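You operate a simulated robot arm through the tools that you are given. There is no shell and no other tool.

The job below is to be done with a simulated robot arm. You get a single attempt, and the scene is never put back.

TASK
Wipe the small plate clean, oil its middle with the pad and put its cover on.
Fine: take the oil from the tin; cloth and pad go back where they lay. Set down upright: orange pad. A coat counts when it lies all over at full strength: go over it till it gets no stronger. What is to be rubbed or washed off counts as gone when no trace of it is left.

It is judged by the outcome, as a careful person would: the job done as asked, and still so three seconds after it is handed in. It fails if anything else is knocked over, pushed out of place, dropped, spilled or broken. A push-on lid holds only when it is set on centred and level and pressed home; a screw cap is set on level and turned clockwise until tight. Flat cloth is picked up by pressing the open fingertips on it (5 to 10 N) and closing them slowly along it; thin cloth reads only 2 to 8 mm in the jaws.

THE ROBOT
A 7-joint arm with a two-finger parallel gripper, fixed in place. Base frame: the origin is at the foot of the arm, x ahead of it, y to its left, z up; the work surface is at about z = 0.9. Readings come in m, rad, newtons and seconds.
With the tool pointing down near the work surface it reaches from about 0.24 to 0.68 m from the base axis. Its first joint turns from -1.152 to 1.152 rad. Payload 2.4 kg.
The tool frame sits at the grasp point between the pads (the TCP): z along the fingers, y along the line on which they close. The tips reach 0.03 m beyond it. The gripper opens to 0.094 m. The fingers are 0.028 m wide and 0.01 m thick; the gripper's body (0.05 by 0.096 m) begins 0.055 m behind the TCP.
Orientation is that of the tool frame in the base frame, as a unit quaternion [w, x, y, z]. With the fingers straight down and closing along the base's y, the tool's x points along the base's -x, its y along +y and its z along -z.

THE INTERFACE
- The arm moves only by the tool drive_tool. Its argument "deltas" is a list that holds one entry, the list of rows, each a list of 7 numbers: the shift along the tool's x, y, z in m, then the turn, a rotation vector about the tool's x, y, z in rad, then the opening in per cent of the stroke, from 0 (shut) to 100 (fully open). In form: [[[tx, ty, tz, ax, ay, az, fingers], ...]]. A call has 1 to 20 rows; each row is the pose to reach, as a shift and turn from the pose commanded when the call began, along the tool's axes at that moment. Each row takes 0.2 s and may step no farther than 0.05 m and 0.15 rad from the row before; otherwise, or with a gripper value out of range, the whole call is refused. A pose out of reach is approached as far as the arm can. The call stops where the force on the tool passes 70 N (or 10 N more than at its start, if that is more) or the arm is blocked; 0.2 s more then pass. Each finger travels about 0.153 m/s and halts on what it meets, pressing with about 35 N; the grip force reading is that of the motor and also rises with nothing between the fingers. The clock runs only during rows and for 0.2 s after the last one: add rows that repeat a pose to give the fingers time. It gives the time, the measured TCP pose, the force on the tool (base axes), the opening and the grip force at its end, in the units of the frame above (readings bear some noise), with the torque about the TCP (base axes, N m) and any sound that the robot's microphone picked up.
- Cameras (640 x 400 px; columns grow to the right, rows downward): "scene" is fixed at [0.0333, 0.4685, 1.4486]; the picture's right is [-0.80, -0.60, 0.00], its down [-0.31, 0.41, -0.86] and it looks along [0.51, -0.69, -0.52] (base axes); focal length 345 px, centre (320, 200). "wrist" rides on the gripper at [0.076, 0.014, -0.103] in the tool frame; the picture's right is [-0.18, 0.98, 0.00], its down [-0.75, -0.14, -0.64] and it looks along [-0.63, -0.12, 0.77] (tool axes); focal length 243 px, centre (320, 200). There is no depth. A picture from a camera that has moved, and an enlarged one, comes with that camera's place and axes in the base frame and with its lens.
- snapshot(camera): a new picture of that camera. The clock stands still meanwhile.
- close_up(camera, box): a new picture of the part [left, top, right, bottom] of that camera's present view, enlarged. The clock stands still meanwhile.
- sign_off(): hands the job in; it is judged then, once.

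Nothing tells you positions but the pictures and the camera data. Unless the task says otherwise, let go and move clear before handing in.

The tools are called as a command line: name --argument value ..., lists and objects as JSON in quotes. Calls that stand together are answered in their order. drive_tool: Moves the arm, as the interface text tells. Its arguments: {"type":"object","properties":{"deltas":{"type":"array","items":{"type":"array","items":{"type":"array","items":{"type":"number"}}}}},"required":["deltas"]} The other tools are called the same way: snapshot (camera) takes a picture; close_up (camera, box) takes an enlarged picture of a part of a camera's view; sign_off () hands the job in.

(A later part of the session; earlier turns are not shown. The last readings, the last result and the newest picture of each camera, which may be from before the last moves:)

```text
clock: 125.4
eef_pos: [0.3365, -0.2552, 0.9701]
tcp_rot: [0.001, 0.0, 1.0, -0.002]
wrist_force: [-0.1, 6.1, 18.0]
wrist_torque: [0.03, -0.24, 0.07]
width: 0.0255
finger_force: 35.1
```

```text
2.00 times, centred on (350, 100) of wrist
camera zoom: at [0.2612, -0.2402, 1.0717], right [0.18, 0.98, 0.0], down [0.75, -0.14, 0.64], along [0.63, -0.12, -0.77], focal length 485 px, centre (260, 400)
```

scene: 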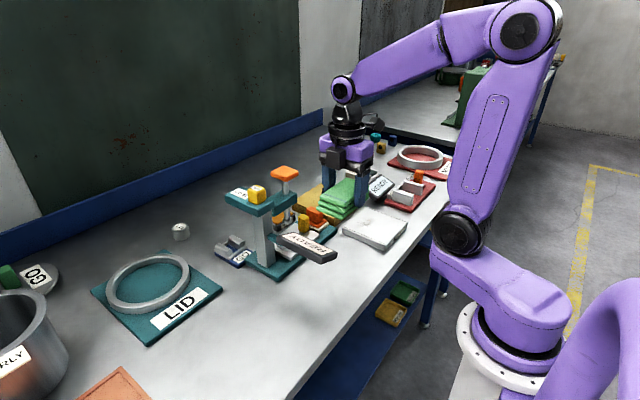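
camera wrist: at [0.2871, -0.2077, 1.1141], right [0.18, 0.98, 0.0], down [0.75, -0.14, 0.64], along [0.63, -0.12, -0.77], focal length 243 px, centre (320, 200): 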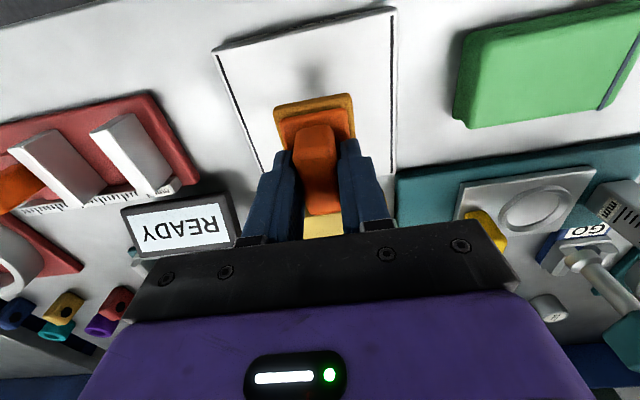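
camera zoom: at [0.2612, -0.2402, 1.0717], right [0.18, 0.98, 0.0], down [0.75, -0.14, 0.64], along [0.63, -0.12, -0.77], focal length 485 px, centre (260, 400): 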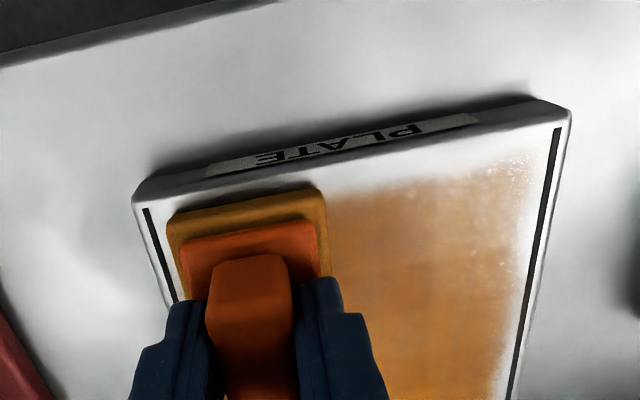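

The coat is becoming even. I'll go for another dip and use the clear view to judge the coat.

drive_tool --deltas '[[[0, 0, -0.005, 0, 0, 0, 10], [0, 0, -0.035, 0, 0, 0, 10], [-0.01, 0.005, -0.075, 0, 0, 0, 10], [-0.05, 0.02, -0.085, 0, 0, 0, 10], [-0.095, 0.04, -0.085, 0, 0, 0, 10], [-0.14, 0.06, -0.085, 0, 0, 0, 10], [-0.18, 0.085, -0.085, 0, 0, 0, 10], [-0.22, 0.112, -0.085, 0, 0, 0, 10], [-0.255, 0.14, -0.08, 0, 0, 0, 10], [-0.272, 0.153, -0.06, 0, 0, 0, 10], [-0.272, 0.153, -0.03, 0, 0, 0, 10], [-0.272, 0.153, -0.03, 0, 0, 0, 10]]]'

close_up --camera "wrist" --box '[250, 30, 380, 150]'

close_up --camera "scene" --box '[335, 190, 415, 255]'

```text
clock: 128.0
eef_pos: [0.6098, -0.0988, 1.0011]
tcp_rot: [0.001, 0.0, 1.0, -0.002]
wrist_force: [-0.2, 0.1, -0.7]
wrist_torque: [-0.03, -0.01, -0.01]
width: 0.0257
finger_force: 34.7
```

```text
3.33 times, centred on (315, 90) of wrist
camera zoom: at [0.5335, -0.0836, 1.1034], right [0.18, 0.98, 0.0], down [0.75, -0.14, 0.64], along [0.63, -0.12, -0.76], focal length 809 px, centre (337, 567)
```

zoom: 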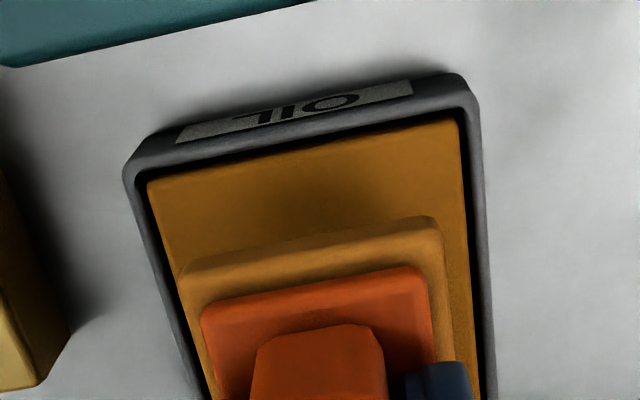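

```text
6.15 times, centred on (375, 222) of scene
camera zoom: at [0.0333, 0.4685, 1.4486], right [-0.8, -0.6, 0.0], down [-0.31, 0.41, -0.86], along [0.51, -0.69, -0.52], focal length 2121 px, centre (-18, 62)
```

zoom: 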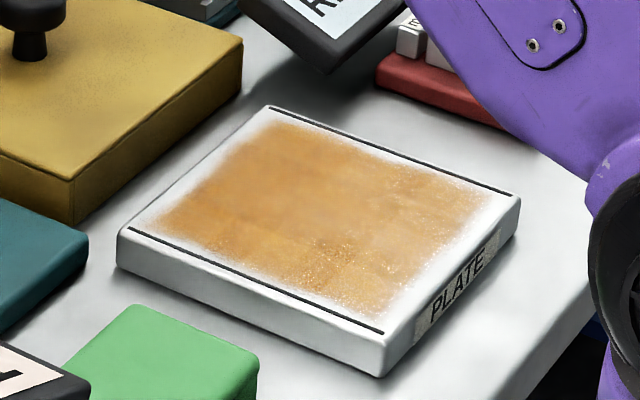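

Coat is nearly even, with weaker speckle toward the near and right edges. The pad sits about 3 mm too far in x over the tin, so I'll correct and dip again.

drive_tool --deltas '[[[0.003, -0.0015, 0.01, 0, 0, 0, 10], [0.003, -0.0015, 0.018, 0, 0, 0, 10], [0.003, -0.0015, 0.023, 0, 0, 0, 10], [0.003, -0.0015, 0.0245, 0, 0, 0, 10], [0.003, -0.0015, 0.0255, 0, 0, 0, 10], [0.003, -0.0015, 0.0255, 0, 0, 0, 10]]]'

close_up --camera "wrist" --box '[250, 30, 380, 150]'

```text
clock: 129.4
eef_pos: [0.6056, -0.1031, 0.9737]
tcp_rot: [0.001, 0.0, 1.0, -0.002]
wrist_force: [0.5, -0.3, -0.7]
wrist_torque: [0.0, -0.02, 0.01]
width: 0.0254
finger_force: 35.2
```

```text
3.33 times, centred on (315, 90) of wrist
camera zoom: at [0.5306, -0.0883, 1.0764], right [0.18, 0.98, 0.0], down [0.75, -0.14, 0.64], along [0.63, -0.12, -0.77], focal length 809 px, centre (337, 567)
```

zoom: 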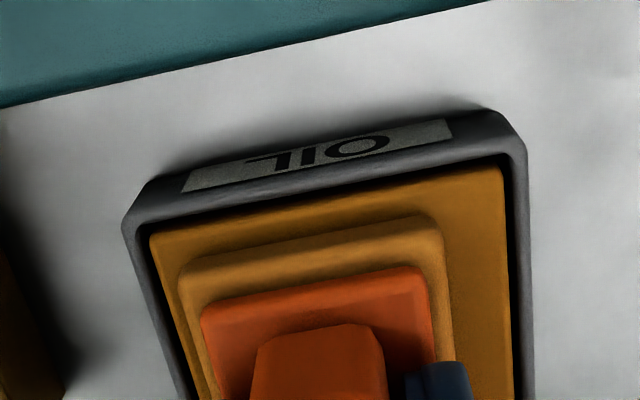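

drive_tool --deltas '[[[0, 0, 0.0006, 0, 0, 0, 10], [0, 0, 0.0012, 0, 0, 0, 10], [0, 0, 0.0015, 0, 0, 0, 10], [0, 0, 0.0015, 0, 0, 0, 10]]]'

```text
clock: 130.4
eef_pos: [0.6064, -0.1042, 0.9742]
tcp_rot: [0.002, 0.0, 1.0, -0.001]
wrist_force: [0.8, 0.5, 10.6]
wrist_torque: [0.14, 0.2, 0.0]
width: 0.0256
finger_force: 35.0
```

Contact with the oil again. Soak briefly, then return to the near column.

drive_tool --deltas '[[[0, 0, 0, 0, 0, 0, 10], [0, 0, 0, 0, 0, 0, 10], [0, 0, -0.005, 0, 0, 0, 10], [0, 0, -0.035, 0, 0, 0, 10], [0.01, -0.005, -0.075, 0, 0, 0, 10], [0.05, -0.028, -0.085, 0, 0, 0, 10], [0.09, -0.052, -0.085, 0, 0, 0, 10], [0.13, -0.076, -0.085, 0, 0, 0, 10], [0.17, -0.1, -0.085, 0, 0, 0, 10], [0.21, -0.124, -0.085, 0, 0, 0, 10], [0.25, -0.144, -0.085, 0, 0, 0, 10], [0.271, -0.154, -0.065, 0, 0, 0, 10], [0.271, -0.154, -0.03, 0, 0, 0, 10], [0.271, -0.154, -0.008, 0, 0, 0, 10], [0.271, -0.154, 0.001, 0, 0, 0, 10], [0.271, -0.154, 0.002, 0, 0, 0, 10], [0.271, -0.154, 0.002, 0, 0, 0, 10]]]'

close_up --camera "wrist" --box '[220, 0, 480, 200]'

```text
clock: 134.0
eef_pos: [0.3349, -0.2575, 0.9715]
tcp_rot: [0.001, 0.0, 1.0, -0.002]
wrist_force: [0.7, 0.7, -0.5]
wrist_torque: [0.0, 0.01, 0.01]
width: 0.0256
finger_force: 35.0
```

```text
2.00 times, centred on (350, 100) of wrist
camera zoom: at [0.2586, -0.2424, 1.0734], right [0.18, 0.98, 0.0], down [0.75, -0.14, 0.64], along [0.63, -0.12, -0.77], focal length 485 px, centre (260, 400)
```

zoom: 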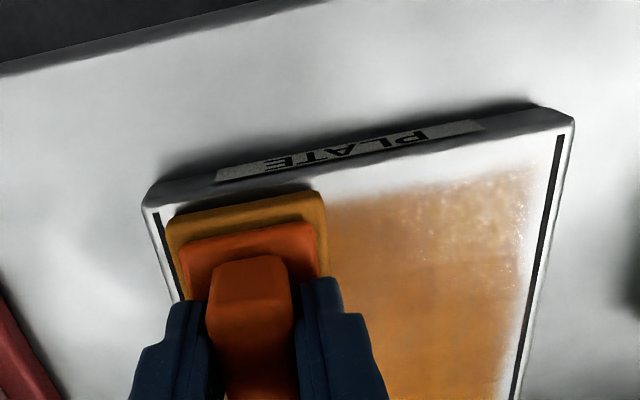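

drive_tool --deltas '[[[0, 0, 0.0008, 0, 0, 0, 10], [0, 0, 0.0014, 0, 0, 0, 10], [0, 0, 0.0018, 0, 0, 0, 10], [0, 0, 0.0018, 0, 0, 0, 10]]]'

```text
clock: 135.0
eef_pos: [0.3354, -0.2578, 0.97]
tcp_rot: [0.002, 0.0, 1.0, -0.003]
wrist_force: [-6.5, -0.2, 34.6]
wrist_torque: [0.26, 0.51, 0.03]
width: 0.0256
finger_force: 35.1
```

drive_tool --deltas '[[[0, 0, -0.0005, 0, 0, 0, 10], [0, 0.006, -0.0006, 0, 0, 0, 10], [0, 0.012, -0.0006, 0, 0, 0, 10], [0, 0.018, -0.0006, 0, 0, 0, 10], [0, 0.024, -0.0006, 0, 0, 0, 10], [0, 0.03, -0.0006, 0, 0, 0, 10], [0, 0.036, -0.0006, 0, 0, 0, 10], [0, 0.042, -0.0006, 0, 0, 0, 10], [0, 0.048, -0.0006, 0, 0, 0, 10], [0, 0.054, -0.0006, 0, 0, 0, 10], [0, 0.06, -0.0006, 0, 0, 0, 10], [0, 0.066, -0.0006, 0, 0, 0, 10], [0, 0.07, -0.0006, 0, 0, 0, 10]]]'

close_up --camera "scene" --box '[335, 190, 415, 255]'

close_up --camera "wrist" --box '[180, 0, 440, 200]'

```text
clock: 137.8
eef_pos: [0.3356, -0.1885, 0.9692]
tcp_rot: [0.004, -0.001, 1.0, -0.004]
wrist_force: [-3.9, -17.3, 52.7]
wrist_torque: [-0.02, 0.92, 0.27]
width: 0.0257
finger_force: 35.5
```

```text
6.15 times, centred on (375, 222) of scene
camera zoom: at [0.0326, 0.4683, 1.4486], right [-0.8, -0.6, 0.0], down [-0.31, 0.41, -0.86], along [0.51, -0.69, -0.52], focal length 2121 px, centre (-18, 62)
```

zoom: 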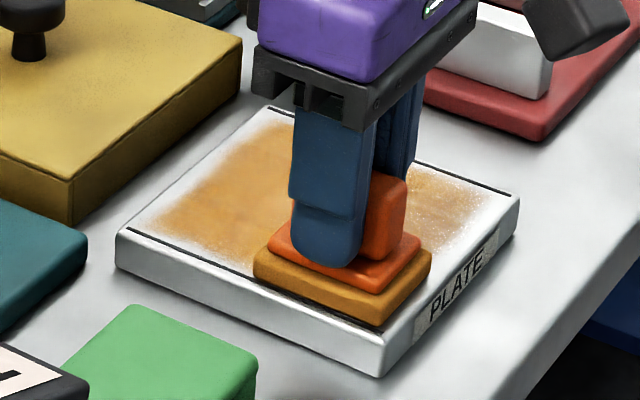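

```text
2.00 times, centred on (310, 100) of wrist
camera zoom: at [0.2594, -0.174, 1.0711], right [0.18, 0.98, -0.01], down [0.75, -0.14, 0.65], along [0.64, -0.12, -0.76], focal length 485 px, centre (340, 400)
```

zoom: 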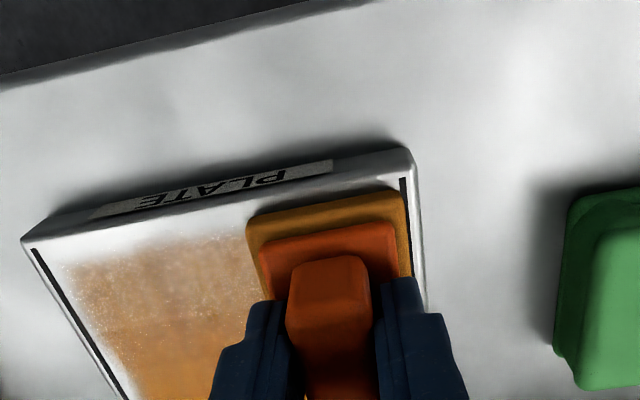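

drive_tool --deltas '[[[0, 0, -0.0008, 0, 0, 0, 10], [0, -0.006, -0.0008, 0, 0, 0, 10], [0, -0.012, -0.0008, 0, 0, 0, 10], [0, -0.018, -0.0008, 0, 0, 0, 10], [0, -0.024, -0.0008, 0, 0, 0, 10], [0, -0.03, -0.0008, 0, 0, 0, 10], [0, -0.036, -0.0008, 0, 0, 0, 10], [0, -0.042, -0.0008, 0, 0, 0, 10], [0, -0.048, -0.0008, 0, 0, 0, 10], [0, -0.054, -0.0008, 0, 0, 0, 10], [0, -0.06, -0.0008, 0, 0, 0, 10], [0, -0.066, -0.0008, 0, 0, 0, 10], [0, -0.07, -0.0008, 0, 0, 0, 10]]]'

close_up --camera "scene" --box '[335, 190, 415, 255]'

close_up --camera "wrist" --box '[220, 0, 480, 200]'

```text
clock: 140.6
eef_pos: [0.3339, -0.2564, 0.9687]
tcp_rot: [0.0, 0.001, 1.0, -0.002]
wrist_force: [0.1, 4.1, 10.5]
wrist_torque: [0.07, -0.15, 0.07]
width: 0.0257
finger_force: 35.2
```

```text
6.15 times, centred on (375, 222) of scene
camera zoom: at [0.0332, 0.4687, 1.4485], right [-0.8, -0.6, 0.0], down [-0.31, 0.41, -0.86], along [0.51, -0.69, -0.52], focal length 2121 px, centre (-18, 62)
```

zoom: 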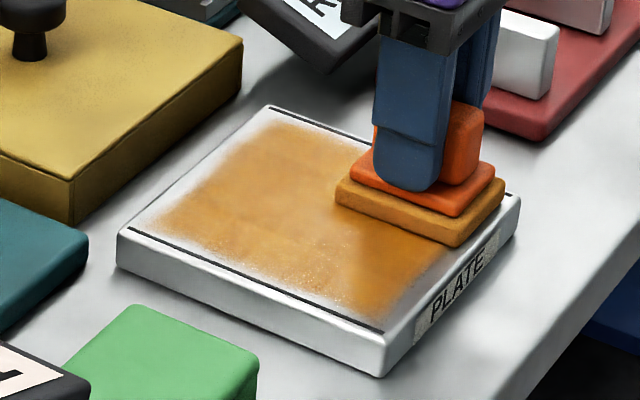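

```text
2.00 times, centred on (350, 100) of wrist
camera zoom: at [0.2587, -0.2415, 1.0718], right [0.18, 0.98, 0.0], down [0.75, -0.14, 0.64], along [0.63, -0.12, -0.77], focal length 485 px, centre (260, 400)
```

zoom: 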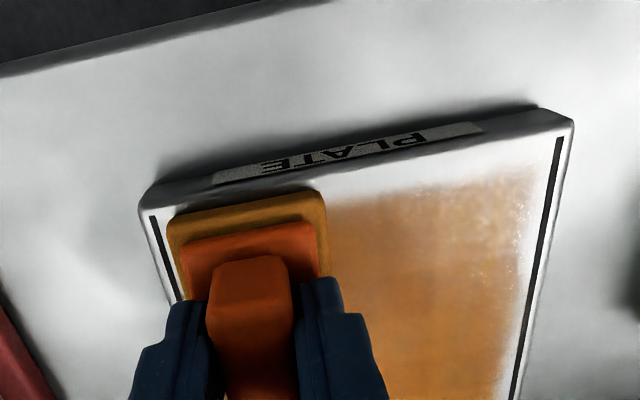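

Now lift slightly to the far column and repeat there and in the middle.

drive_tool --deltas '[[[0, 0, -0.005, 0, 0, 0, 10], [-0.02, 0, -0.006, 0, 0, 0, 10], [-0.045, 0, -0.006, 0, 0, 0, 10], [-0.057, 0, -0.006, 0, 0, 0, 10], [-0.057, 0, -0.003, 0, 0, 0, 10], [-0.057, 0, -0.001, 0, 0, 0, 10], [-0.057, 0, 0, 0, 0, 0, 10], [-0.057, 0, 0, 0, 0, 0, 10]]]'

```text
clock: 142.4
eef_pos: [0.393, -0.2576, 0.9702]
tcp_rot: [0.001, 0.0, 1.0, -0.002]
wrist_force: [0.1, 0.5, -1.2]
wrist_torque: [-0.03, 0.0, 0.0]
width: 0.0254
finger_force: 34.7
```

drive_tool --deltas '[[[0, 0, 0.0005, 0, 0, 0, 10], [0, 0, 0.0009, 0, 0, 0, 10], [0, 0, 0.0009, 0, 0, 0, 10]]]'

```text
clock: 143.2
eef_pos: [0.3915, -0.2571, 0.9705]
tcp_rot: [0.001, 0.0, 1.0, -0.003]
wrist_force: [-1.6, -3.5, 11.5]
wrist_torque: [0.09, 0.3, 0.01]
width: 0.0257
finger_force: 35.0
```

drive_tool --deltas '[[[0, 0.006, 0.0002, 0, 0, 0, 10], [0, 0.012, 0.0003, 0, 0, 0, 10], [0, 0.018, 0.0003, 0, 0, 0, 10], [0, 0.024, 0.0003, 0, 0, 0, 10], [0, 0.03, 0.0003, 0, 0, 0, 10], [0, 0.036, 0.0003, 0, 0, 0, 10], [0, 0.042, 0.0003, 0, 0, 0, 10], [0, 0.048, 0.0003, 0, 0, 0, 10], [0, 0.054, 0.0003, 0, 0, 0, 10], [0, 0.06, 0.0003, 0, 0, 0, 10], [0, 0.066, 0.0003, 0, 0, 0, 10], [0, 0.07, 0.0003, 0, 0, 0, 10]]]'

```text
clock: 145.8
eef_pos: [0.3908, -0.1858, 0.9693]
tcp_rot: [0.001, -0.001, 1.0, -0.002]
wrist_force: [-0.2, -1.9, 6.9]
wrist_torque: [0.03, -0.01, 0.0]
width: 0.0254
finger_force: 35.0
```

drive_tool --deltas '[[[0, 0, 0.0004, 0, 0, 0, 10], [0, -0.006, 0.0004, 0, 0, 0, 10], [0, -0.012, 0.0003, 0, 0, 0, 10], [0, -0.018, 0.0003, 0, 0, 0, 10], [0, -0.024, 0.0003, 0, 0, 0, 10], [0, -0.03, 0.0003, 0, 0, 0, 10], [0, -0.036, 0.0003, 0, 0, 0, 10], [0, -0.042, 0.0003, 0, 0, 0, 10], [0, -0.048, 0.0003, 0, 0, 0, 10], [0, -0.054, 0.0003, 0, 0, 0, 10], [0, -0.06, 0.0003, 0, 0, 0, 10], [0, -0.066, 0.0003, 0, 0, 0, 10], [0, -0.07, 0.0003, 0, 0, 0, 10]]]'

close_up --camera "scene" --box '[335, 190, 415, 255]'

close_up --camera "wrist" --box '[220, 0, 480, 200]'

```text
clock: 148.6
eef_pos: [0.3914, -0.2575, 0.9694]
tcp_rot: [0.001, -0.001, 1.0, -0.002]
wrist_force: [0.4, 5.8, 15.6]
wrist_torque: [0.15, -0.06, 0.0]
width: 0.0256
finger_force: 35.2
```

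```text
6.15 times, centred on (375, 222) of scene
camera zoom: at [0.0331, 0.4688, 1.4485], right [-0.8, -0.6, 0.0], down [-0.31, 0.41, -0.86], along [0.51, -0.69, -0.52], focal length 2121 px, centre (-18, 62)
```

zoom: 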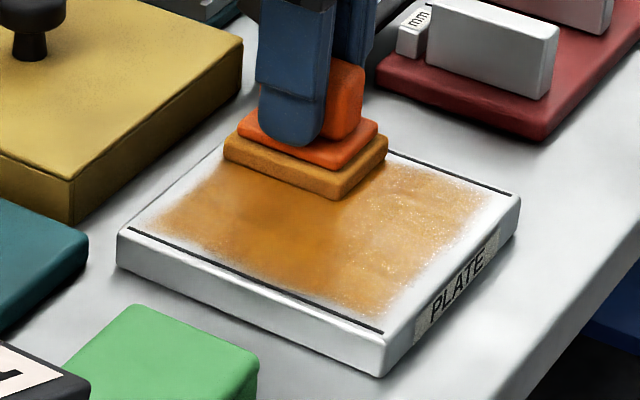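

```text
2.00 times, centred on (350, 100) of wrist
camera zoom: at [0.3154, -0.2425, 1.0718], right [0.18, 0.98, 0.0], down [0.75, -0.14, 0.64], along [0.63, -0.12, -0.77], focal length 485 px, centre (260, 400)
```

zoom: 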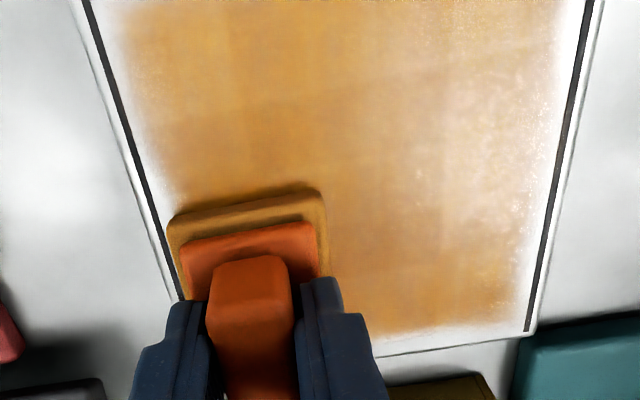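

drive_tool --deltas '[[[0.007, 0, -0.0003, 0, 0, 0, 10], [0.014, 0, -0.0003, 0, 0, 0, 10], [0.021, 0, -0.0003, 0, 0, 0, 10], [0.028, 0, -0.0003, 0, 0, 0, 10], [0.028, 0.006, -0.0003, 0, 0, 0, 10], [0.028, 0.012, -0.0003, 0, 0, 0, 10], [0.028, 0.018, -0.0003, 0, 0, 0, 10], [0.028, 0.024, -0.0003, 0, 0, 0, 10], [0.028, 0.03, -0.0003, 0, 0, 0, 10], [0.028, 0.036, -0.0003, 0, 0, 0, 10], [0.028, 0.042, -0.0003, 0, 0, 0, 10], [0.028, 0.048, -0.0003, 0, 0, 0, 10], [0.028, 0.054, -0.0003, 0, 0, 0, 10], [0.028, 0.06, -0.0003, 0, 0, 0, 10], [0.028, 0.066, -0.0003, 0, 0, 0, 10], [0.028, 0.07, -0.0003, 0, 0, 0, 10]]]'

```text
clock: 152.0
eef_pos: [0.3627, -0.1862, 0.9691]
tcp_rot: [0.001, -0.001, 1.0, -0.002]
wrist_force: [-2.2, -10.3, 25.4]
wrist_torque: [-0.1, 0.03, -0.01]
width: 0.0258
finger_force: 35.2
```

drive_tool --deltas '[[[0, 0, -0.0003, 0, 0, 0, 10], [0, -0.006, -0.0003, 0, 0, 0, 10], [0, -0.012, -0.0003, 0, 0, 0, 10], [0, -0.018, -0.0003, 0, 0, 0, 10], [0, -0.024, -0.0003, 0, 0, 0, 10], [0, -0.03, -0.0003, 0, 0, 0, 10], [0, -0.036, -0.0003, 0, 0, 0, 10], [0, -0.042, -0.0003, 0, 0, 0, 10], [0, -0.048, -0.0003, 0, 0, 0, 10], [0, -0.054, -0.0003, 0, 0, 0, 10], [0, -0.06, -0.0003, 0, 0, 0, 10], [0, -0.066, -0.0003, 0, 0, 0, 10], [0, -0.07, -0.0003, 0, 0, 0, 10]]]'

close_up --camera "scene" --box '[335, 190, 415, 255]'

close_up --camera "wrist" --box '[220, 0, 480, 200]'

```text
clock: 154.8
eef_pos: [0.362, -0.2568, 0.9699]
tcp_rot: [0.001, -0.001, 1.0, -0.001]
wrist_force: [0.0, 9.8, 31.8]
wrist_torque: [0.24, -0.06, -0.01]
width: 0.0258
finger_force: 34.5
```

```text
6.15 times, centred on (375, 222) of scene
camera zoom: at [0.0329, 0.4691, 1.4484], right [-0.8, -0.6, 0.0], down [-0.31, 0.41, -0.86], along [0.51, -0.69, -0.52], focal length 2121 px, centre (-18, 62)
```

zoom: 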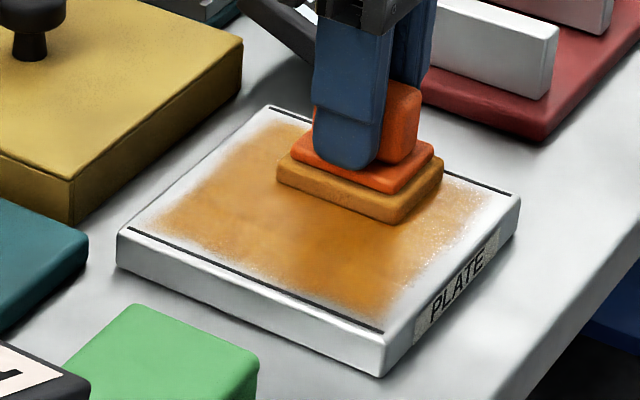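

```text
2.00 times, centred on (350, 100) of wrist
camera zoom: at [0.2871, -0.2407, 1.0716], right [0.18, 0.98, 0.0], down [0.75, -0.14, 0.64], along [0.63, -0.12, -0.77], focal length 485 px, centre (260, 400)
```

zoom: 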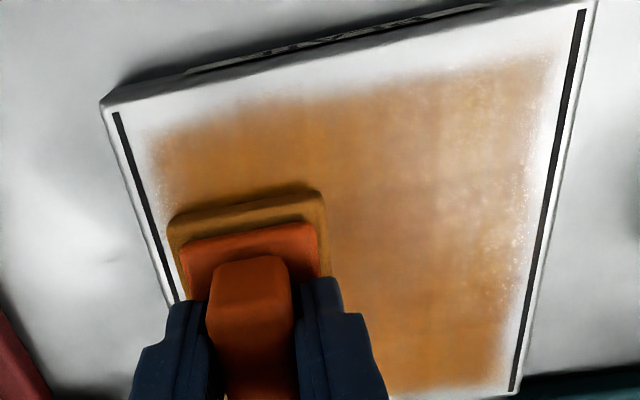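

I'll lift away toward the tin side (also for another dip) and look at the whole coat unobstructed.

drive_tool --deltas '[[[0, 0, -0.005, 0, 0, 0, 10], [0, 0, -0.035, 0, 0, 0, 10], [-0.01, 0.005, -0.075, 0, 0, 0, 10], [-0.045, 0.025, -0.085, 0, 0, 0, 10], [-0.085, 0.05, -0.085, 0, 0, 0, 10], [-0.125, 0.075, -0.085, 0, 0, 0, 10], [-0.165, 0.1, -0.085, 0, 0, 0, 10], [-0.205, 0.128, -0.085, 0, 0, 0, 10], [-0.235, 0.148, -0.08, 0, 0, 0, 10], [-0.243, 0.154, -0.06, 0, 0, 0, 10], [-0.243, 0.154, -0.03, 0, 0, 0, 10], [-0.243, 0.154, -0.03, 0, 0, 0, 10]]]'

close_up --camera "wrist" --box '[250, 30, 380, 150]'

close_up --camera "scene" --box '[335, 190, 415, 255]'

```text
clock: 157.4
eef_pos: [0.6077, -0.1053, 0.9991]
tcp_rot: [0.001, -0.002, 1.0, -0.001]
wrist_force: [-1.1, 0.0, -0.8]
wrist_torque: [-0.01, 0.0, 0.02]
width: 0.0256
finger_force: 34.8
```

```text
3.33 times, centred on (315, 90) of wrist
camera zoom: at [0.5314, -0.0905, 1.1011], right [0.18, 0.98, 0.0], down [0.75, -0.14, 0.64], along [0.63, -0.12, -0.77], focal length 809 px, centre (337, 567)
```

zoom: 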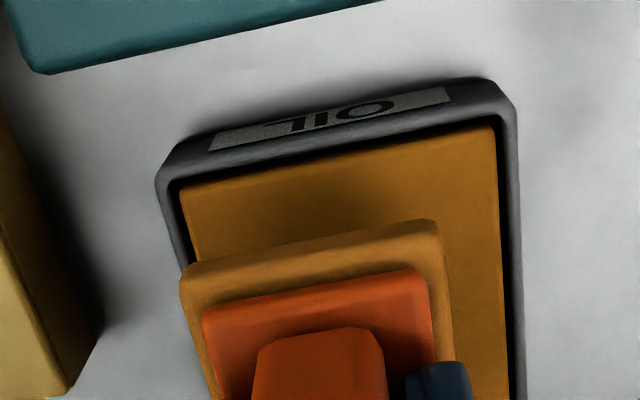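

```text
6.15 times, centred on (375, 222) of scene
camera zoom: at [0.0333, 0.4685, 1.4486], right [-0.8, -0.6, 0.0], down [-0.31, 0.41, -0.86], along [0.51, -0.69, -0.52], focal length 2121 px, centre (-18, 62)
```

zoom: 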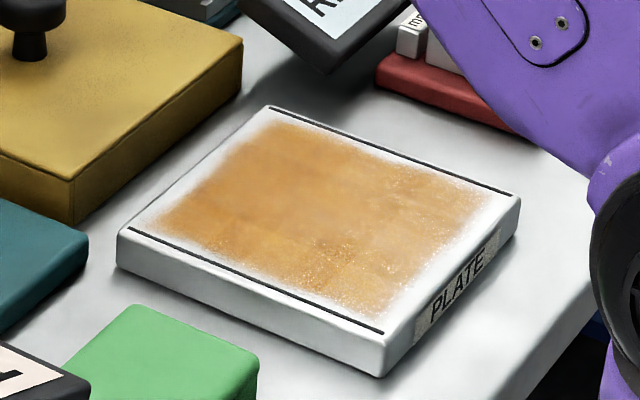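

The coat covers the whole middle area. I'll do one more dip and pass to be sure it has reached full strength; correcting 5 mm in y first.

drive_tool --deltas '[[[0.001, 0.005, 0.01, 0, 0, 0, 10], [0.001, 0.005, 0.017, 0, 0, 0, 10], [0.001, 0.005, 0.022, 0, 0, 0, 10], [0.001, 0.005, 0.0235, 0, 0, 0, 10], [0.001, 0.005, 0.0235, 0, 0, 0, 10]]]'

close_up --camera "wrist" --box '[250, 30, 380, 150]'

```text
clock: 158.6
eef_pos: [0.6051, -0.0987, 0.9743]
tcp_rot: [0.001, -0.001, 1.0, -0.002]
wrist_force: [-0.2, 0.1, -0.9]
wrist_torque: [-0.02, -0.02, 0.01]
width: 0.0257
finger_force: 34.8
```

```text
3.33 times, centred on (315, 90) of wrist
camera zoom: at [0.5295, -0.0846, 1.0771], right [0.18, 0.98, 0.0], down [0.75, -0.14, 0.64], along [0.63, -0.12, -0.77], focal length 809 px, centre (337, 567)
```

zoom: 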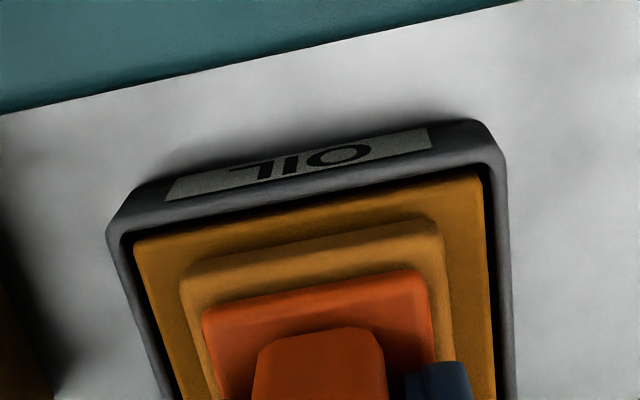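

drive_tool --deltas '[[[0, 0, 0.0008, 0, 0, 0, 10], [0, 0, 0.0016, 0, 0, 0, 10], [0, 0, 0.0022, 0, 0, 0, 10], [0, 0, 0.0022, 0, 0, 0, 10]]]'

```text
clock: 159.6
eef_pos: [0.6056, -0.0983, 0.9724]
tcp_rot: [0.001, 0.0, 1.0, -0.001]
wrist_force: [0.0, -0.1, 5.3]
wrist_torque: [0.16, 0.13, 0.01]
width: 0.0256
finger_force: 35.1
```

drive_tool --deltas '[[[0, 0, 0.0002, 0, 0, 0, 10], [0, 0, 0.0002, 0, 0, 0, 10], [0, 0, -0.005, 0, 0, 0, 10], [0, 0, -0.035, 0, 0, 0, 10], [0.01, -0.005, -0.075, 0, 0, 0, 10], [0.045, -0.035, -0.085, 0, 0, 0, 10], [0.08, -0.065, -0.085, 0, 0, 0, 10], [0.115, -0.095, -0.085, 0, 0, 0, 10], [0.15, -0.12, -0.085, 0, 0, 0, 10], [0.185, -0.142, -0.085, 0, 0, 0, 10], [0.21, -0.156, -0.075, 0, 0, 0, 10], [0.2145, -0.1585, -0.04, 0, 0, 0, 10], [0.2145, -0.1585, -0.01, 0, 0, 0, 10], [0.2145, -0.1585, 0.0015, 0, 0, 0, 10], [0.2145, -0.1585, 0.0022, 0, 0, 0, 10], [0.2145, -0.1585, 0.0022, 0, 0, 0, 10]]]'

close_up --camera "wrist" --box '[220, 0, 480, 200]'

```text
clock: 163.0
eef_pos: [0.392, -0.2567, 0.9719]
tcp_rot: [0.001, -0.001, 1.0, -0.002]
wrist_force: [-0.2, -0.6, -0.2]
wrist_torque: [-0.03, -0.02, 0.04]
width: 0.0254
finger_force: 35.3
```

```text
2.00 times, centred on (350, 100) of wrist
camera zoom: at [0.3153, -0.2425, 1.0743], right [0.18, 0.98, 0.0], down [0.75, -0.14, 0.64], along [0.63, -0.12, -0.77], focal length 485 px, centre (260, 400)
```

zoom: 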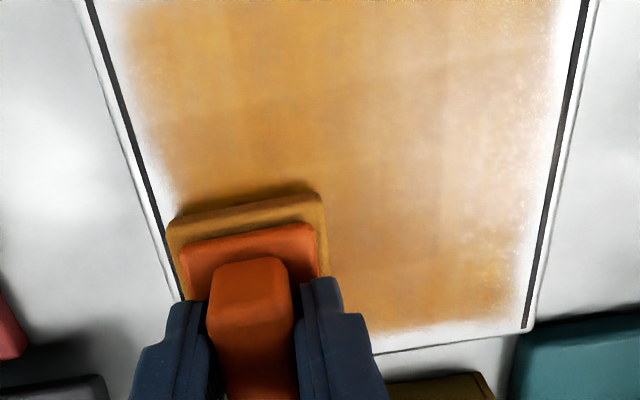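

drive_tool --deltas '[[[0, 0, 0.001, 0, 0, 0, 10], [0, 0, 0.002, 0, 0, 0, 10], [0, 0, 0.0025, 0, 0, 0, 10], [0, 0, 0.0025, 0, 0, 0, 10]]]'

```text
clock: 164.0
eef_pos: [0.3908, -0.256, 0.9704]
tcp_rot: [0.001, 0.0, 1.0, -0.001]
wrist_force: [-0.2, -0.7, -0.2]
wrist_torque: [-0.01, 0.01, 0.02]
width: 0.0256
finger_force: 35.3
```

drive_tool --deltas '[[[0, 0, 0.0006, 0, 0, 0, 10], [0, 0, 0.0012, 0, 0, 0, 10], [0, 0, 0.0012, 0, 0, 0, 10]]]'

```text
clock: 164.8
eef_pos: [0.3915, -0.2552, 0.97]
tcp_rot: [0.002, -0.001, 1.0, -0.002]
wrist_force: [-7.4, 7.6, 43.1]
wrist_torque: [0.34, 0.58, -0.01]
width: 0.0255
finger_force: 34.9
```

drive_tool --deltas '[[[0, -0.001, -0.0006, 0, 0, 0, 10], [0, 0.006, -0.0006, 0, 0, 0, 10], [0, 0.012, -0.0006, 0, 0, 0, 10], [0, 0.018, -0.0006, 0, 0, 0, 10], [0, 0.024, -0.0006, 0, 0, 0, 10], [0, 0.03, -0.0005, 0, 0, 0, 10], [0, 0.036, -0.0005, 0, 0, 0, 10], [0, 0.042, -0.0005, 0, 0, 0, 10], [0, 0.048, -0.0005, 0, 0, 0, 10], [0, 0.054, -0.0005, 0, 0, 0, 10], [0, 0.06, -0.0005, 0, 0, 0, 10], [0, 0.066, -0.0005, 0, 0, 0, 10], [0, 0.07, -0.0005, 0, 0, 0, 10]]]'

```text
clock: 167.6
eef_pos: [0.3912, -0.1874, 0.9698]
tcp_rot: [0.003, 0.0, 1.0, -0.004]
wrist_force: [-0.4, -13.2, 40.1]
wrist_torque: [-0.05, 0.23, 0.05]
width: 0.0255
finger_force: 34.8
```

drive_tool --deltas '[[[0, 0, -0.0006, 0, 0, 0, 10], [0, -0.006, -0.0006, 0, 0, 0, 10], [0, -0.012, -0.0006, 0, 0, 0, 10], [0, -0.018, -0.0006, 0, 0, 0, 10], [0, -0.024, -0.0006, 0, 0, 0, 10], [0, -0.018, -0.0006, 0, 0, 0, 10], [0, -0.012, -0.0006, 0, 0, 0, 10], [0, -0.006, -0.0006, 0, 0, 0, 10], [0, 0, -0.0006, 0, 0, 0, 10], [0.007, 0, -0.0006, 0, 0, 0, 10], [0.014, 0, -0.0006, 0, 0, 0, 10], [0.021, 0, -0.0006, 0, 0, 0, 10], [0.028, 0, -0.0006, 0, 0, 0, 10]]]'

close_up --camera "scene" --box '[335, 190, 415, 255]'

```text
clock: 170.4
eef_pos: [0.3637, -0.1877, 0.9695]
tcp_rot: [0.004, -0.001, 1.0, -0.003]
wrist_force: [12.6, 2.1, 39.9]
wrist_torque: [0.45, 0.23, -0.13]
width: 0.0257
finger_force: 34.4
```

```text
6.15 times, centred on (375, 222) of scene
camera zoom: at [0.0332, 0.4688, 1.4485], right [-0.8, -0.6, 0.0], down [-0.31, 0.41, -0.86], along [0.51, -0.69, -0.52], focal length 2121 px, centre (-18, 62)
```

zoom: 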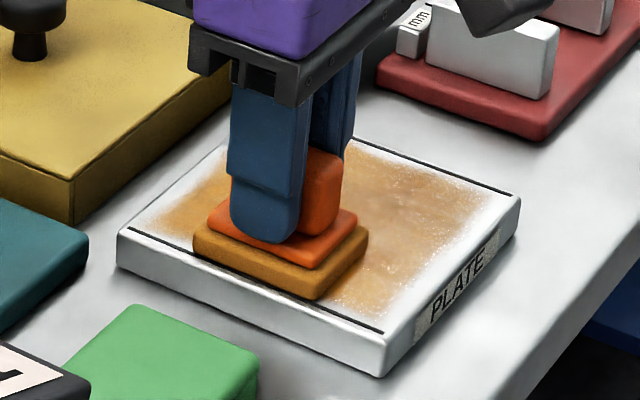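

drive_tool --deltas '[[[0, 0, -0.0006, 0, 0, 0, 10], [0, -0.006, -0.0006, 0, 0, 0, 10], [0, -0.012, -0.0006, 0, 0, 0, 10], [0, -0.018, -0.0006, 0, 0, 0, 10], [0, -0.024, -0.0006, 0, 0, 0, 10], [0, -0.03, -0.0006, 0, 0, 0, 10], [0, -0.036, -0.0006, 0, 0, 0, 10], [0, -0.042, -0.0006, 0, 0, 0, 10], [0, -0.048, -0.0006, 0, 0, 0, 10], [0, -0.054, -0.0006, 0, 0, 0, 10], [0, -0.06, -0.0006, 0, 0, 0, 10], [0, -0.066, -0.0006, 0, 0, 0, 10], [0, -0.07, -0.0006, 0, 0, 0, 10]]]'

```text
clock: 173.2
eef_pos: [0.3617, -0.257, 0.9699]
tcp_rot: [0.001, -0.001, 1.0, -0.002]
wrist_force: [-1.5, 12.1, 32.9]
wrist_torque: [0.22, -0.03, 0.0]
width: 0.0258
finger_force: 34.7
```

drive_tool --deltas '[[[0.007, 0, -0.0007, 0, 0, 0, 10], [0.014, 0, -0.0008, 0, 0, 0, 10], [0.021, 0, -0.0009, 0, 0, 0, 10], [0.027, 0, -0.0009, 0, 0, 0, 10], [0.027, 0.006, -0.0008, 0, 0, 0, 10], [0.027, 0.012, -0.0008, 0, 0, 0, 10], [0.027, 0.018, -0.0008, 0, 0, 0, 10], [0.027, 0.024, -0.0008, 0, 0, 0, 10], [0.027, 0.03, -0.0008, 0, 0, 0, 10], [0.027, 0.036, -0.0008, 0, 0, 0, 10], [0.027, 0.042, -0.0008, 0, 0, 0, 10], [0.027, 0.048, -0.0008, 0, 0, 0, 10], [0.027, 0.054, -0.0008, 0, 0, 0, 10], [0.027, 0.06, -0.0008, 0, 0, 0, 10], [0.027, 0.066, -0.0008, 0, 0, 0, 10], [0.027, 0.07, -0.0008, 0, 0, 0, 10]]]'

close_up --camera "scene" --box '[335, 190, 415, 255]'

close_up --camera "wrist" --box '[180, 0, 440, 200]'

```text
clock: 176.6
eef_pos: [0.336, -0.1867, 0.9702]
tcp_rot: [0.001, 0.0, 1.0, -0.002]
wrist_force: [-0.2, 0.8, -0.3]
wrist_torque: [0.01, 0.07, 0.02]
width: 0.0255
finger_force: 34.8
```

```text
6.15 times, centred on (375, 222) of scene
camera zoom: at [0.0333, 0.4685, 1.4486], right [-0.8, -0.6, 0.0], down [-0.31, 0.41, -0.86], along [0.51, -0.69, -0.52], focal length 2121 px, centre (-18, 62)
```

zoom: 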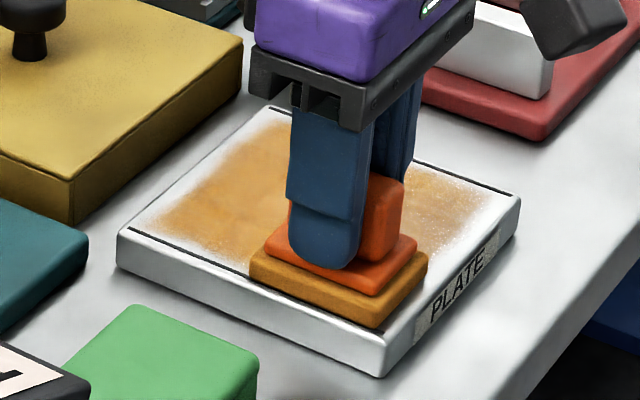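

```text
2.00 times, centred on (310, 100) of wrist
camera zoom: at [0.2601, -0.1718, 1.0723], right [0.18, 0.98, 0.0], down [0.75, -0.14, 0.64], along [0.63, -0.12, -0.77], focal length 485 px, centre (340, 400)
```

zoom: 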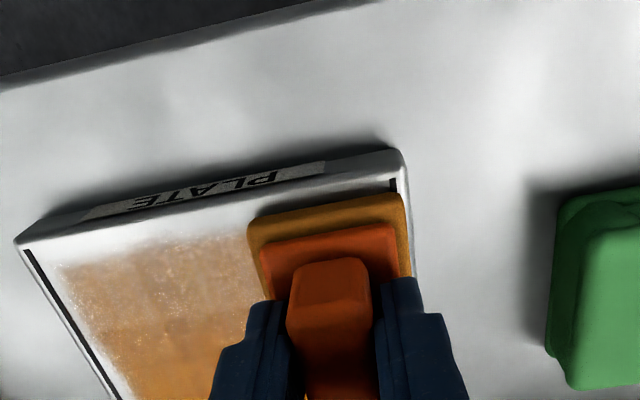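

drive_tool --deltas '[[[0, 0, 0.0006, 0, 0, 0, 10], [0, 0, 0.0009, 0, 0, 0, 10], [0, 0, 0.0009, 0, 0, 0, 10]]]'

```text
clock: 177.4
eef_pos: [0.3355, -0.1874, 0.9702]
tcp_rot: [0.003, -0.001, 1.0, -0.002]
wrist_force: [-3.0, 1.5, 24.4]
wrist_torque: [0.2, 0.38, -0.03]
width: 0.0257
finger_force: 34.7
```

drive_tool --deltas '[[[0, -0.006, -0.0002, 0, 0, 0, 10], [0, -0.012, -0.0003, 0, 0, 0, 10], [0, -0.018, -0.0003, 0, 0, 0, 10], [0, -0.024, -0.0003, 0, 0, 0, 10], [0, -0.03, -0.0003, 0, 0, 0, 10], [0, -0.036, -0.0003, 0, 0, 0, 10], [0, -0.042, -0.0003, 0, 0, 0, 10], [0, -0.048, -0.0003, 0, 0, 0, 10], [0, -0.054, -0.0003, 0, 0, 0, 10], [0, -0.06, -0.0003, 0, 0, 0, 10], [0, -0.066, -0.0003, 0, 0, 0, 10], [0, -0.07, -0.0003, 0, 0, 0, 10]]]'

close_up --camera "scene" --box '[335, 190, 415, 255]'

close_up --camera "wrist" --box '[220, 0, 480, 200]'

```text
clock: 180.0
eef_pos: [0.3365, -0.2561, 0.9702]
tcp_rot: [0.001, 0.0, 1.0, -0.002]
wrist_force: [0.8, 8.9, 22.0]
wrist_torque: [0.22, 0.0, -0.03]
width: 0.0256
finger_force: 35.0
```

```text
6.15 times, centred on (375, 222) of scene
camera zoom: at [0.033, 0.4689, 1.4484], right [-0.8, -0.6, 0.0], down [-0.31, 0.41, -0.86], along [0.51, -0.69, -0.52], focal length 2121 px, centre (-18, 62)
```

zoom: 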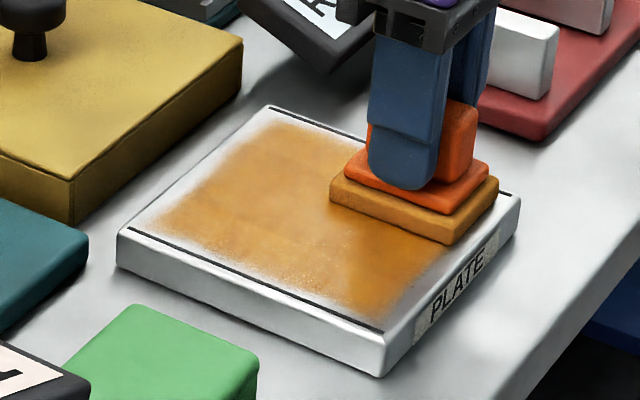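

```text
2.00 times, centred on (350, 100) of wrist
camera zoom: at [0.2608, -0.2415, 1.0717], right [0.18, 0.98, 0.0], down [0.75, -0.14, 0.64], along [0.63, -0.12, -0.77], focal length 485 px, centre (260, 400)
```

zoom: 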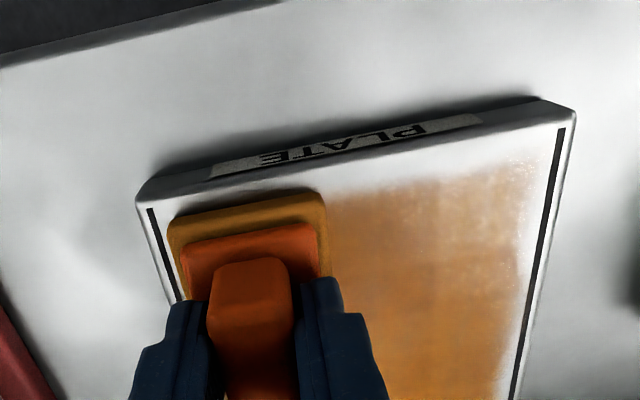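

The coat now looks the same as after the previous pass, so it has stopped getting stronger. I'll do one last pass back on this near column for good measure, then lift and look.

drive_tool --deltas '[[[0, 0, -0.0003, 0, 0, 0, 10], [0, 0.006, -0.0004, 0, 0, 0, 10], [0, 0.012, -0.0004, 0, 0, 0, 10], [0, 0.018, -0.0004, 0, 0, 0, 10], [0, 0.024, -0.0004, 0, 0, 0, 10], [0, 0.03, -0.0004, 0, 0, 0, 10], [0, 0.036, -0.0004, 0, 0, 0, 10], [0, 0.042, -0.0004, 0, 0, 0, 10], [0, 0.048, -0.0004, 0, 0, 0, 10], [0, 0.054, -0.0004, 0, 0, 0, 10], [0, 0.06, -0.0004, 0, 0, 0, 10], [0, 0.066, -0.0004, 0, 0, 0, 10], [0, 0.07, -0.0004, 0, 0, 0, 10]]]'

```text
clock: 182.8
eef_pos: [0.3349, -0.1863, 0.9702]
tcp_rot: [0.0, -0.001, 1.0, -0.001]
wrist_force: [0.3, 0.4, -0.4]
wrist_torque: [0.02, 0.0, 0.01]
width: 0.0254
finger_force: 35.2
```

drive_tool --deltas '[[[0, 0, -0.01, 0, 0, 0, 10], [0, 0.005, -0.05, 0, 0, 0, 10], [0.005, 0.03, -0.085, 0, 0, 0, 10], [0.01, 0.06, -0.115, 0, 0, 0, 10], [0.015, 0.085, -0.145, 0, 0, 0, 10], [0.02, 0.1, -0.165, 0, 0, 0, 10], [0.02, 0.1, -0.165, 0, 0, 0, 10]]]'

snapshot --camera "wrist"

close_up --camera "scene" --box '[335, 190, 415, 255]'

```text
clock: 184.4
eef_pos: [0.3139, -0.0868, 1.1337]
tcp_rot: [0.001, -0.001, 1.0, -0.002]
wrist_force: [0.5, 0.2, 0.2]
wrist_torque: [-0.01, -0.02, -0.01]
width: 0.0255
finger_force: 34.4
```

```text
taken
camera wrist: at [0.238, -0.0716, 1.2354], right [0.18, 0.98, 0.0], down [0.75, -0.14, 0.64], along [0.63, -0.12, -0.77], focal length 243 px, centre (320, 200)
```

wrist: 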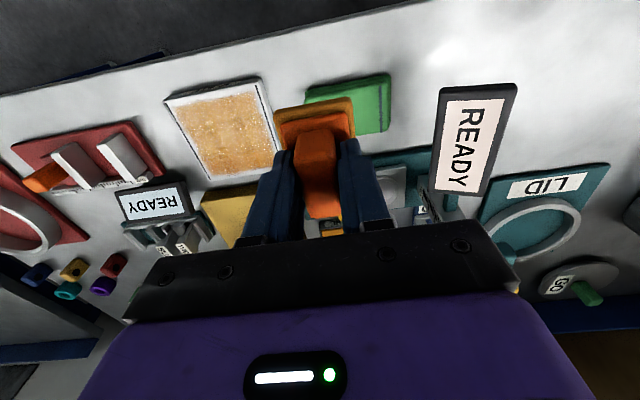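

```text
6.15 times, centred on (375, 222) of scene
camera zoom: at [0.0333, 0.4685, 1.4486], right [-0.8, -0.6, 0.0], down [-0.31, 0.41, -0.86], along [0.51, -0.69, -0.52], focal length 2121 px, centre (-18, 62)
```

zoom: 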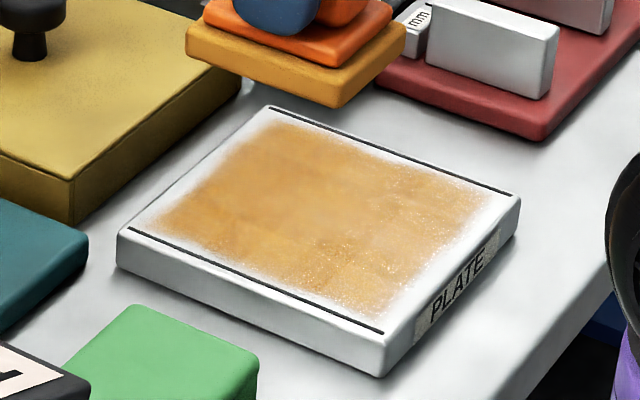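

close_up --camera "wrist" --box '[150, 65, 290, 195]'

close_up --camera "scene" --box '[350, 205, 400, 245]'

```text
3.08 times, centred on (220, 130) of wrist
camera zoom: at [0.238, -0.0716, 1.2354], right [0.18, 0.98, 0.0], down [0.75, -0.14, 0.64], along [0.63, -0.12, -0.77], focal length 746 px, centre (628, 415)
```

zoom: 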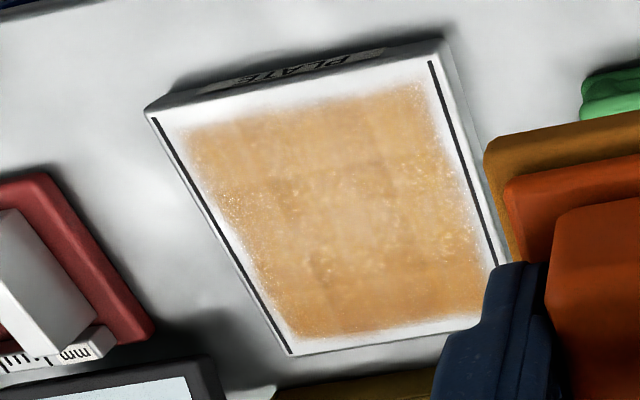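

```text
10.00 times, centred on (375, 225) of scene
camera zoom: at [0.0333, 0.4685, 1.4486], right [-0.8, -0.6, 0.0], down [-0.31, 0.41, -0.86], along [0.51, -0.69, -0.52], focal length 3447 px, centre (-230, -50)
```

zoom: 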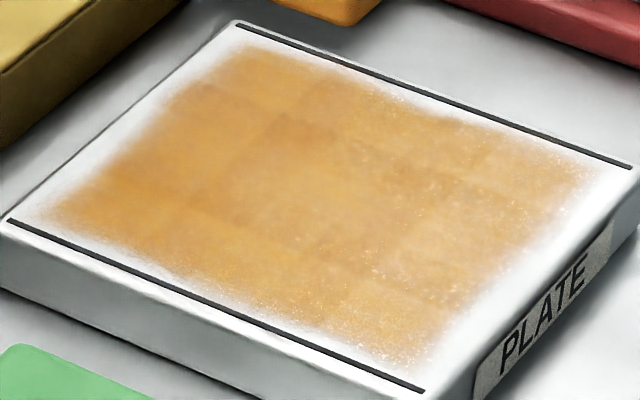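

The coat looks even, but I want to be certain it is saturated, so I'll make one more full round and compare from this same viewpoint afterwards.

drive_tool --deltas '[[[-0.02, -0.02, 0.02, 0, 0, 0, 10], [-0.045, -0.045, 0.045, 0, 0, 0, 10], [-0.065, -0.07, 0.075, 0, 0, 0, 10], [-0.076, -0.09, 0.11, 0, 0, 0, 10], [-0.077, -0.1, 0.14, 0, 0, 0, 10], [-0.077, -0.1, 0.16, 0, 0, 0, 10], [-0.077, -0.1, 0.165, 0, 0, 0, 10], [-0.077, -0.1, 0.1655, 0, 0, 0, 10], [-0.077, -0.1, 0.1655, 0, 0, 0, 10]]]'

```text
clock: 186.4
eef_pos: [0.3925, -0.1867, 0.9688]
tcp_rot: [0.003, 0.0, 1.0, -0.002]
wrist_force: [0.7, -1.9, 5.3]
wrist_torque: [0.1, 0.05, -0.01]
width: 0.0259
finger_force: 35.4
```

drive_tool --deltas '[[[0, 0, 0.0004, 0, 0, 0, 10], [0, -0.006, 0.0005, 0, 0, 0, 10], [0, -0.012, 0.0005, 0, 0, 0, 10], [0, -0.018, 0.0005, 0, 0, 0, 10], [0, -0.024, 0.0005, 0, 0, 0, 10], [0, -0.03, 0.0005, 0, 0, 0, 10], [0, -0.036, 0.0005, 0, 0, 0, 10], [0, -0.042, 0.0005, 0, 0, 0, 10], [0, -0.048, 0.0005, 0, 0, 0, 10], [0, -0.054, 0.0005, 0, 0, 0, 10], [0, -0.06, 0.0005, 0, 0, 0, 10], [0, -0.066, 0.0005, 0, 0, 0, 10], [0, -0.071, 0.0005, 0, 0, 0, 10]]]'

```text
clock: 189.2
eef_pos: [0.3919, -0.2571, 0.9705]
tcp_rot: [-0.001, 0.0, 1.0, -0.002]
wrist_force: [1.2, 1.3, 3.3]
wrist_torque: [-0.04, -0.14, 0.03]
width: 0.0254
finger_force: 35.2
```

drive_tool --deltas '[[[0, 0, 0.0005, 0, 0, 0, 10], [0, 0.006, 0.0005, 0, 0, 0, 10], [0, 0.012, 0.0005, 0, 0, 0, 10], [0, 0.018, 0.0005, 0, 0, 0, 10], [0, 0.024, 0.0005, 0, 0, 0, 10], [0, 0.03, 0.0005, 0, 0, 0, 10], [0, 0.036, 0.0005, 0, 0, 0, 10], [0, 0.042, 0.0005, 0, 0, 0, 10], [0, 0.048, 0.0005, 0, 0, 0, 10], [0, 0.054, 0.0005, 0, 0, 0, 10], [0, 0.06, 0.0005, 0, 0, 0, 10], [0, 0.066, 0.0005, 0, 0, 0, 10], [0, 0.071, 0.0005, 0, 0, 0, 10]]]'

```text
clock: 192.0
eef_pos: [0.3951, -0.1877, 0.9698]
tcp_rot: [0.004, 0.001, 1.0, -0.002]
wrist_force: [-2.9, -15.2, 45.4]
wrist_torque: [-0.08, 0.67, 0.18]
width: 0.0253
finger_force: 35.4
```

drive_tool --deltas '[[[0.007, 0, -0.0006, 0, 0, 0, 10], [0.014, 0, -0.0006, 0, 0, 0, 10], [0.021, 0, -0.0006, 0, 0, 0, 10], [0.028, 0, -0.0006, 0, 0, 0, 10], [0.028, -0.006, -0.0006, 0, 0, 0, 10], [0.028, -0.012, -0.0006, 0, 0, 0, 10], [0.028, -0.018, -0.0006, 0, 0, 0, 10], [0.028, -0.024, -0.0006, 0, 0, 0, 10], [0.028, -0.03, -0.0006, 0, 0, 0, 10], [0.028, -0.036, -0.0006, 0, 0, 0, 10], [0.028, -0.042, -0.0006, 0, 0, 0, 10], [0.028, -0.048, -0.0006, 0, 0, 0, 10], [0.028, -0.054, -0.0006, 0, 0, 0, 10], [0.028, -0.06, -0.0006, 0, 0, 0, 10], [0.028, -0.066, -0.0006, 0, 0, 0, 10], [0.028, -0.071, -0.0006, 0, 0, 0, 10]]]'

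```text
clock: 195.4
eef_pos: [0.3644, -0.2591, 0.9701]
tcp_rot: [0.001, -0.002, 1.0, -0.002]
wrist_force: [0.6, 9.1, 27.0]
wrist_torque: [0.18, -0.14, 0.06]
width: 0.0257
finger_force: 35.0
```

drive_tool --deltas '[[[0.007, 0, -0.0004, 0, 0, 0, 10], [0.014, 0, -0.0004, 0, 0, 0, 10], [0.021, 0, -0.0004, 0, 0, 0, 10], [0.028, 0, -0.0004, 0, 0, 0, 10], [0.028, 0.006, -0.0004, 0, 0, 0, 10], [0.028, 0.012, -0.0004, 0, 0, 0, 10], [0.028, 0.018, -0.0004, 0, 0, 0, 10], [0.028, 0.024, -0.0004, 0, 0, 0, 10], [0.028, 0.03, -0.0004, 0, 0, 0, 10], [0.028, 0.036, -0.0004, 0, 0, 0, 10], [0.028, 0.042, -0.0004, 0, 0, 0, 10], [0.028, 0.048, -0.0004, 0, 0, 0, 10], [0.028, 0.054, -0.0004, 0, 0, 0, 10], [0.028, 0.06, -0.0004, 0, 0, 0, 10], [0.028, 0.066, -0.0004, 0, 0, 0, 10], [0.028, 0.071, -0.0004, 0, 0, 0, 10]]]'

```text
clock: 198.8
eef_pos: [0.339, -0.1871, 0.9711]
tcp_rot: [0.001, 0.0, 1.0, -0.002]
wrist_force: [-1.1, -8.3, 23.1]
wrist_torque: [-0.07, 0.24, 0.06]
width: 0.0253
finger_force: 35.1
```

drive_tool --deltas '[[[0.003, 0, -0.0004, 0, 0, 0, 10], [0.003, -0.006, -0.0004, 0, 0, 0, 10], [0.003, -0.012, -0.0004, 0, 0, 0, 10], [0.003, -0.018, -0.0004, 0, 0, 0, 10], [0.003, -0.024, -0.0004, 0, 0, 0, 10], [0.003, -0.03, -0.0004, 0, 0, 0, 10], [0.003, -0.036, -0.0004, 0, 0, 0, 10], [0.003, -0.042, -0.0004, 0, 0, 0, 10], [0.003, -0.048, -0.0004, 0, 0, 0, 10], [0.003, -0.054, -0.0004, 0, 0, 0, 10], [0.003, -0.06, -0.0004, 0, 0, 0, 10], [0.003, -0.066, -0.0004, 0, 0, 0, 10], [0.003, -0.071, -0.0004, 0, 0, 0, 10]]]'

close_up --camera "wrist" --box '[220, 0, 480, 200]'

```text
clock: 201.6
eef_pos: [0.3324, -0.2579, 0.9713]
tcp_rot: [0.0, 0.0, 1.0, -0.001]
wrist_force: [-0.2, 0.6, 2.7]
wrist_torque: [0.02, -0.03, 0.04]
width: 0.0254
finger_force: 35.2
```

```text
2.00 times, centred on (350, 100) of wrist
camera zoom: at [0.2573, -0.2436, 1.072], right [0.18, 0.98, 0.0], down [0.75, -0.14, 0.64], along [0.63, -0.12, -0.77], focal length 485 px, centre (260, 400)
```

zoom: 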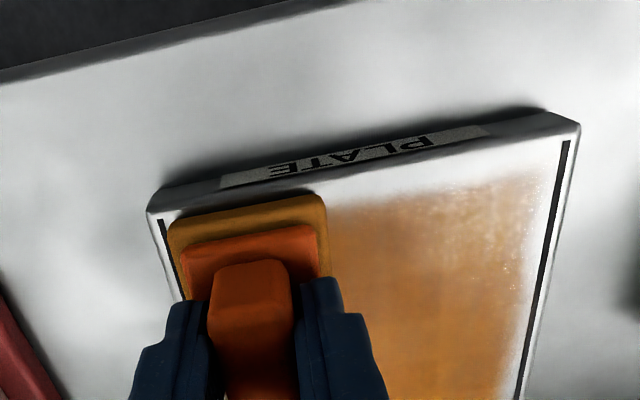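

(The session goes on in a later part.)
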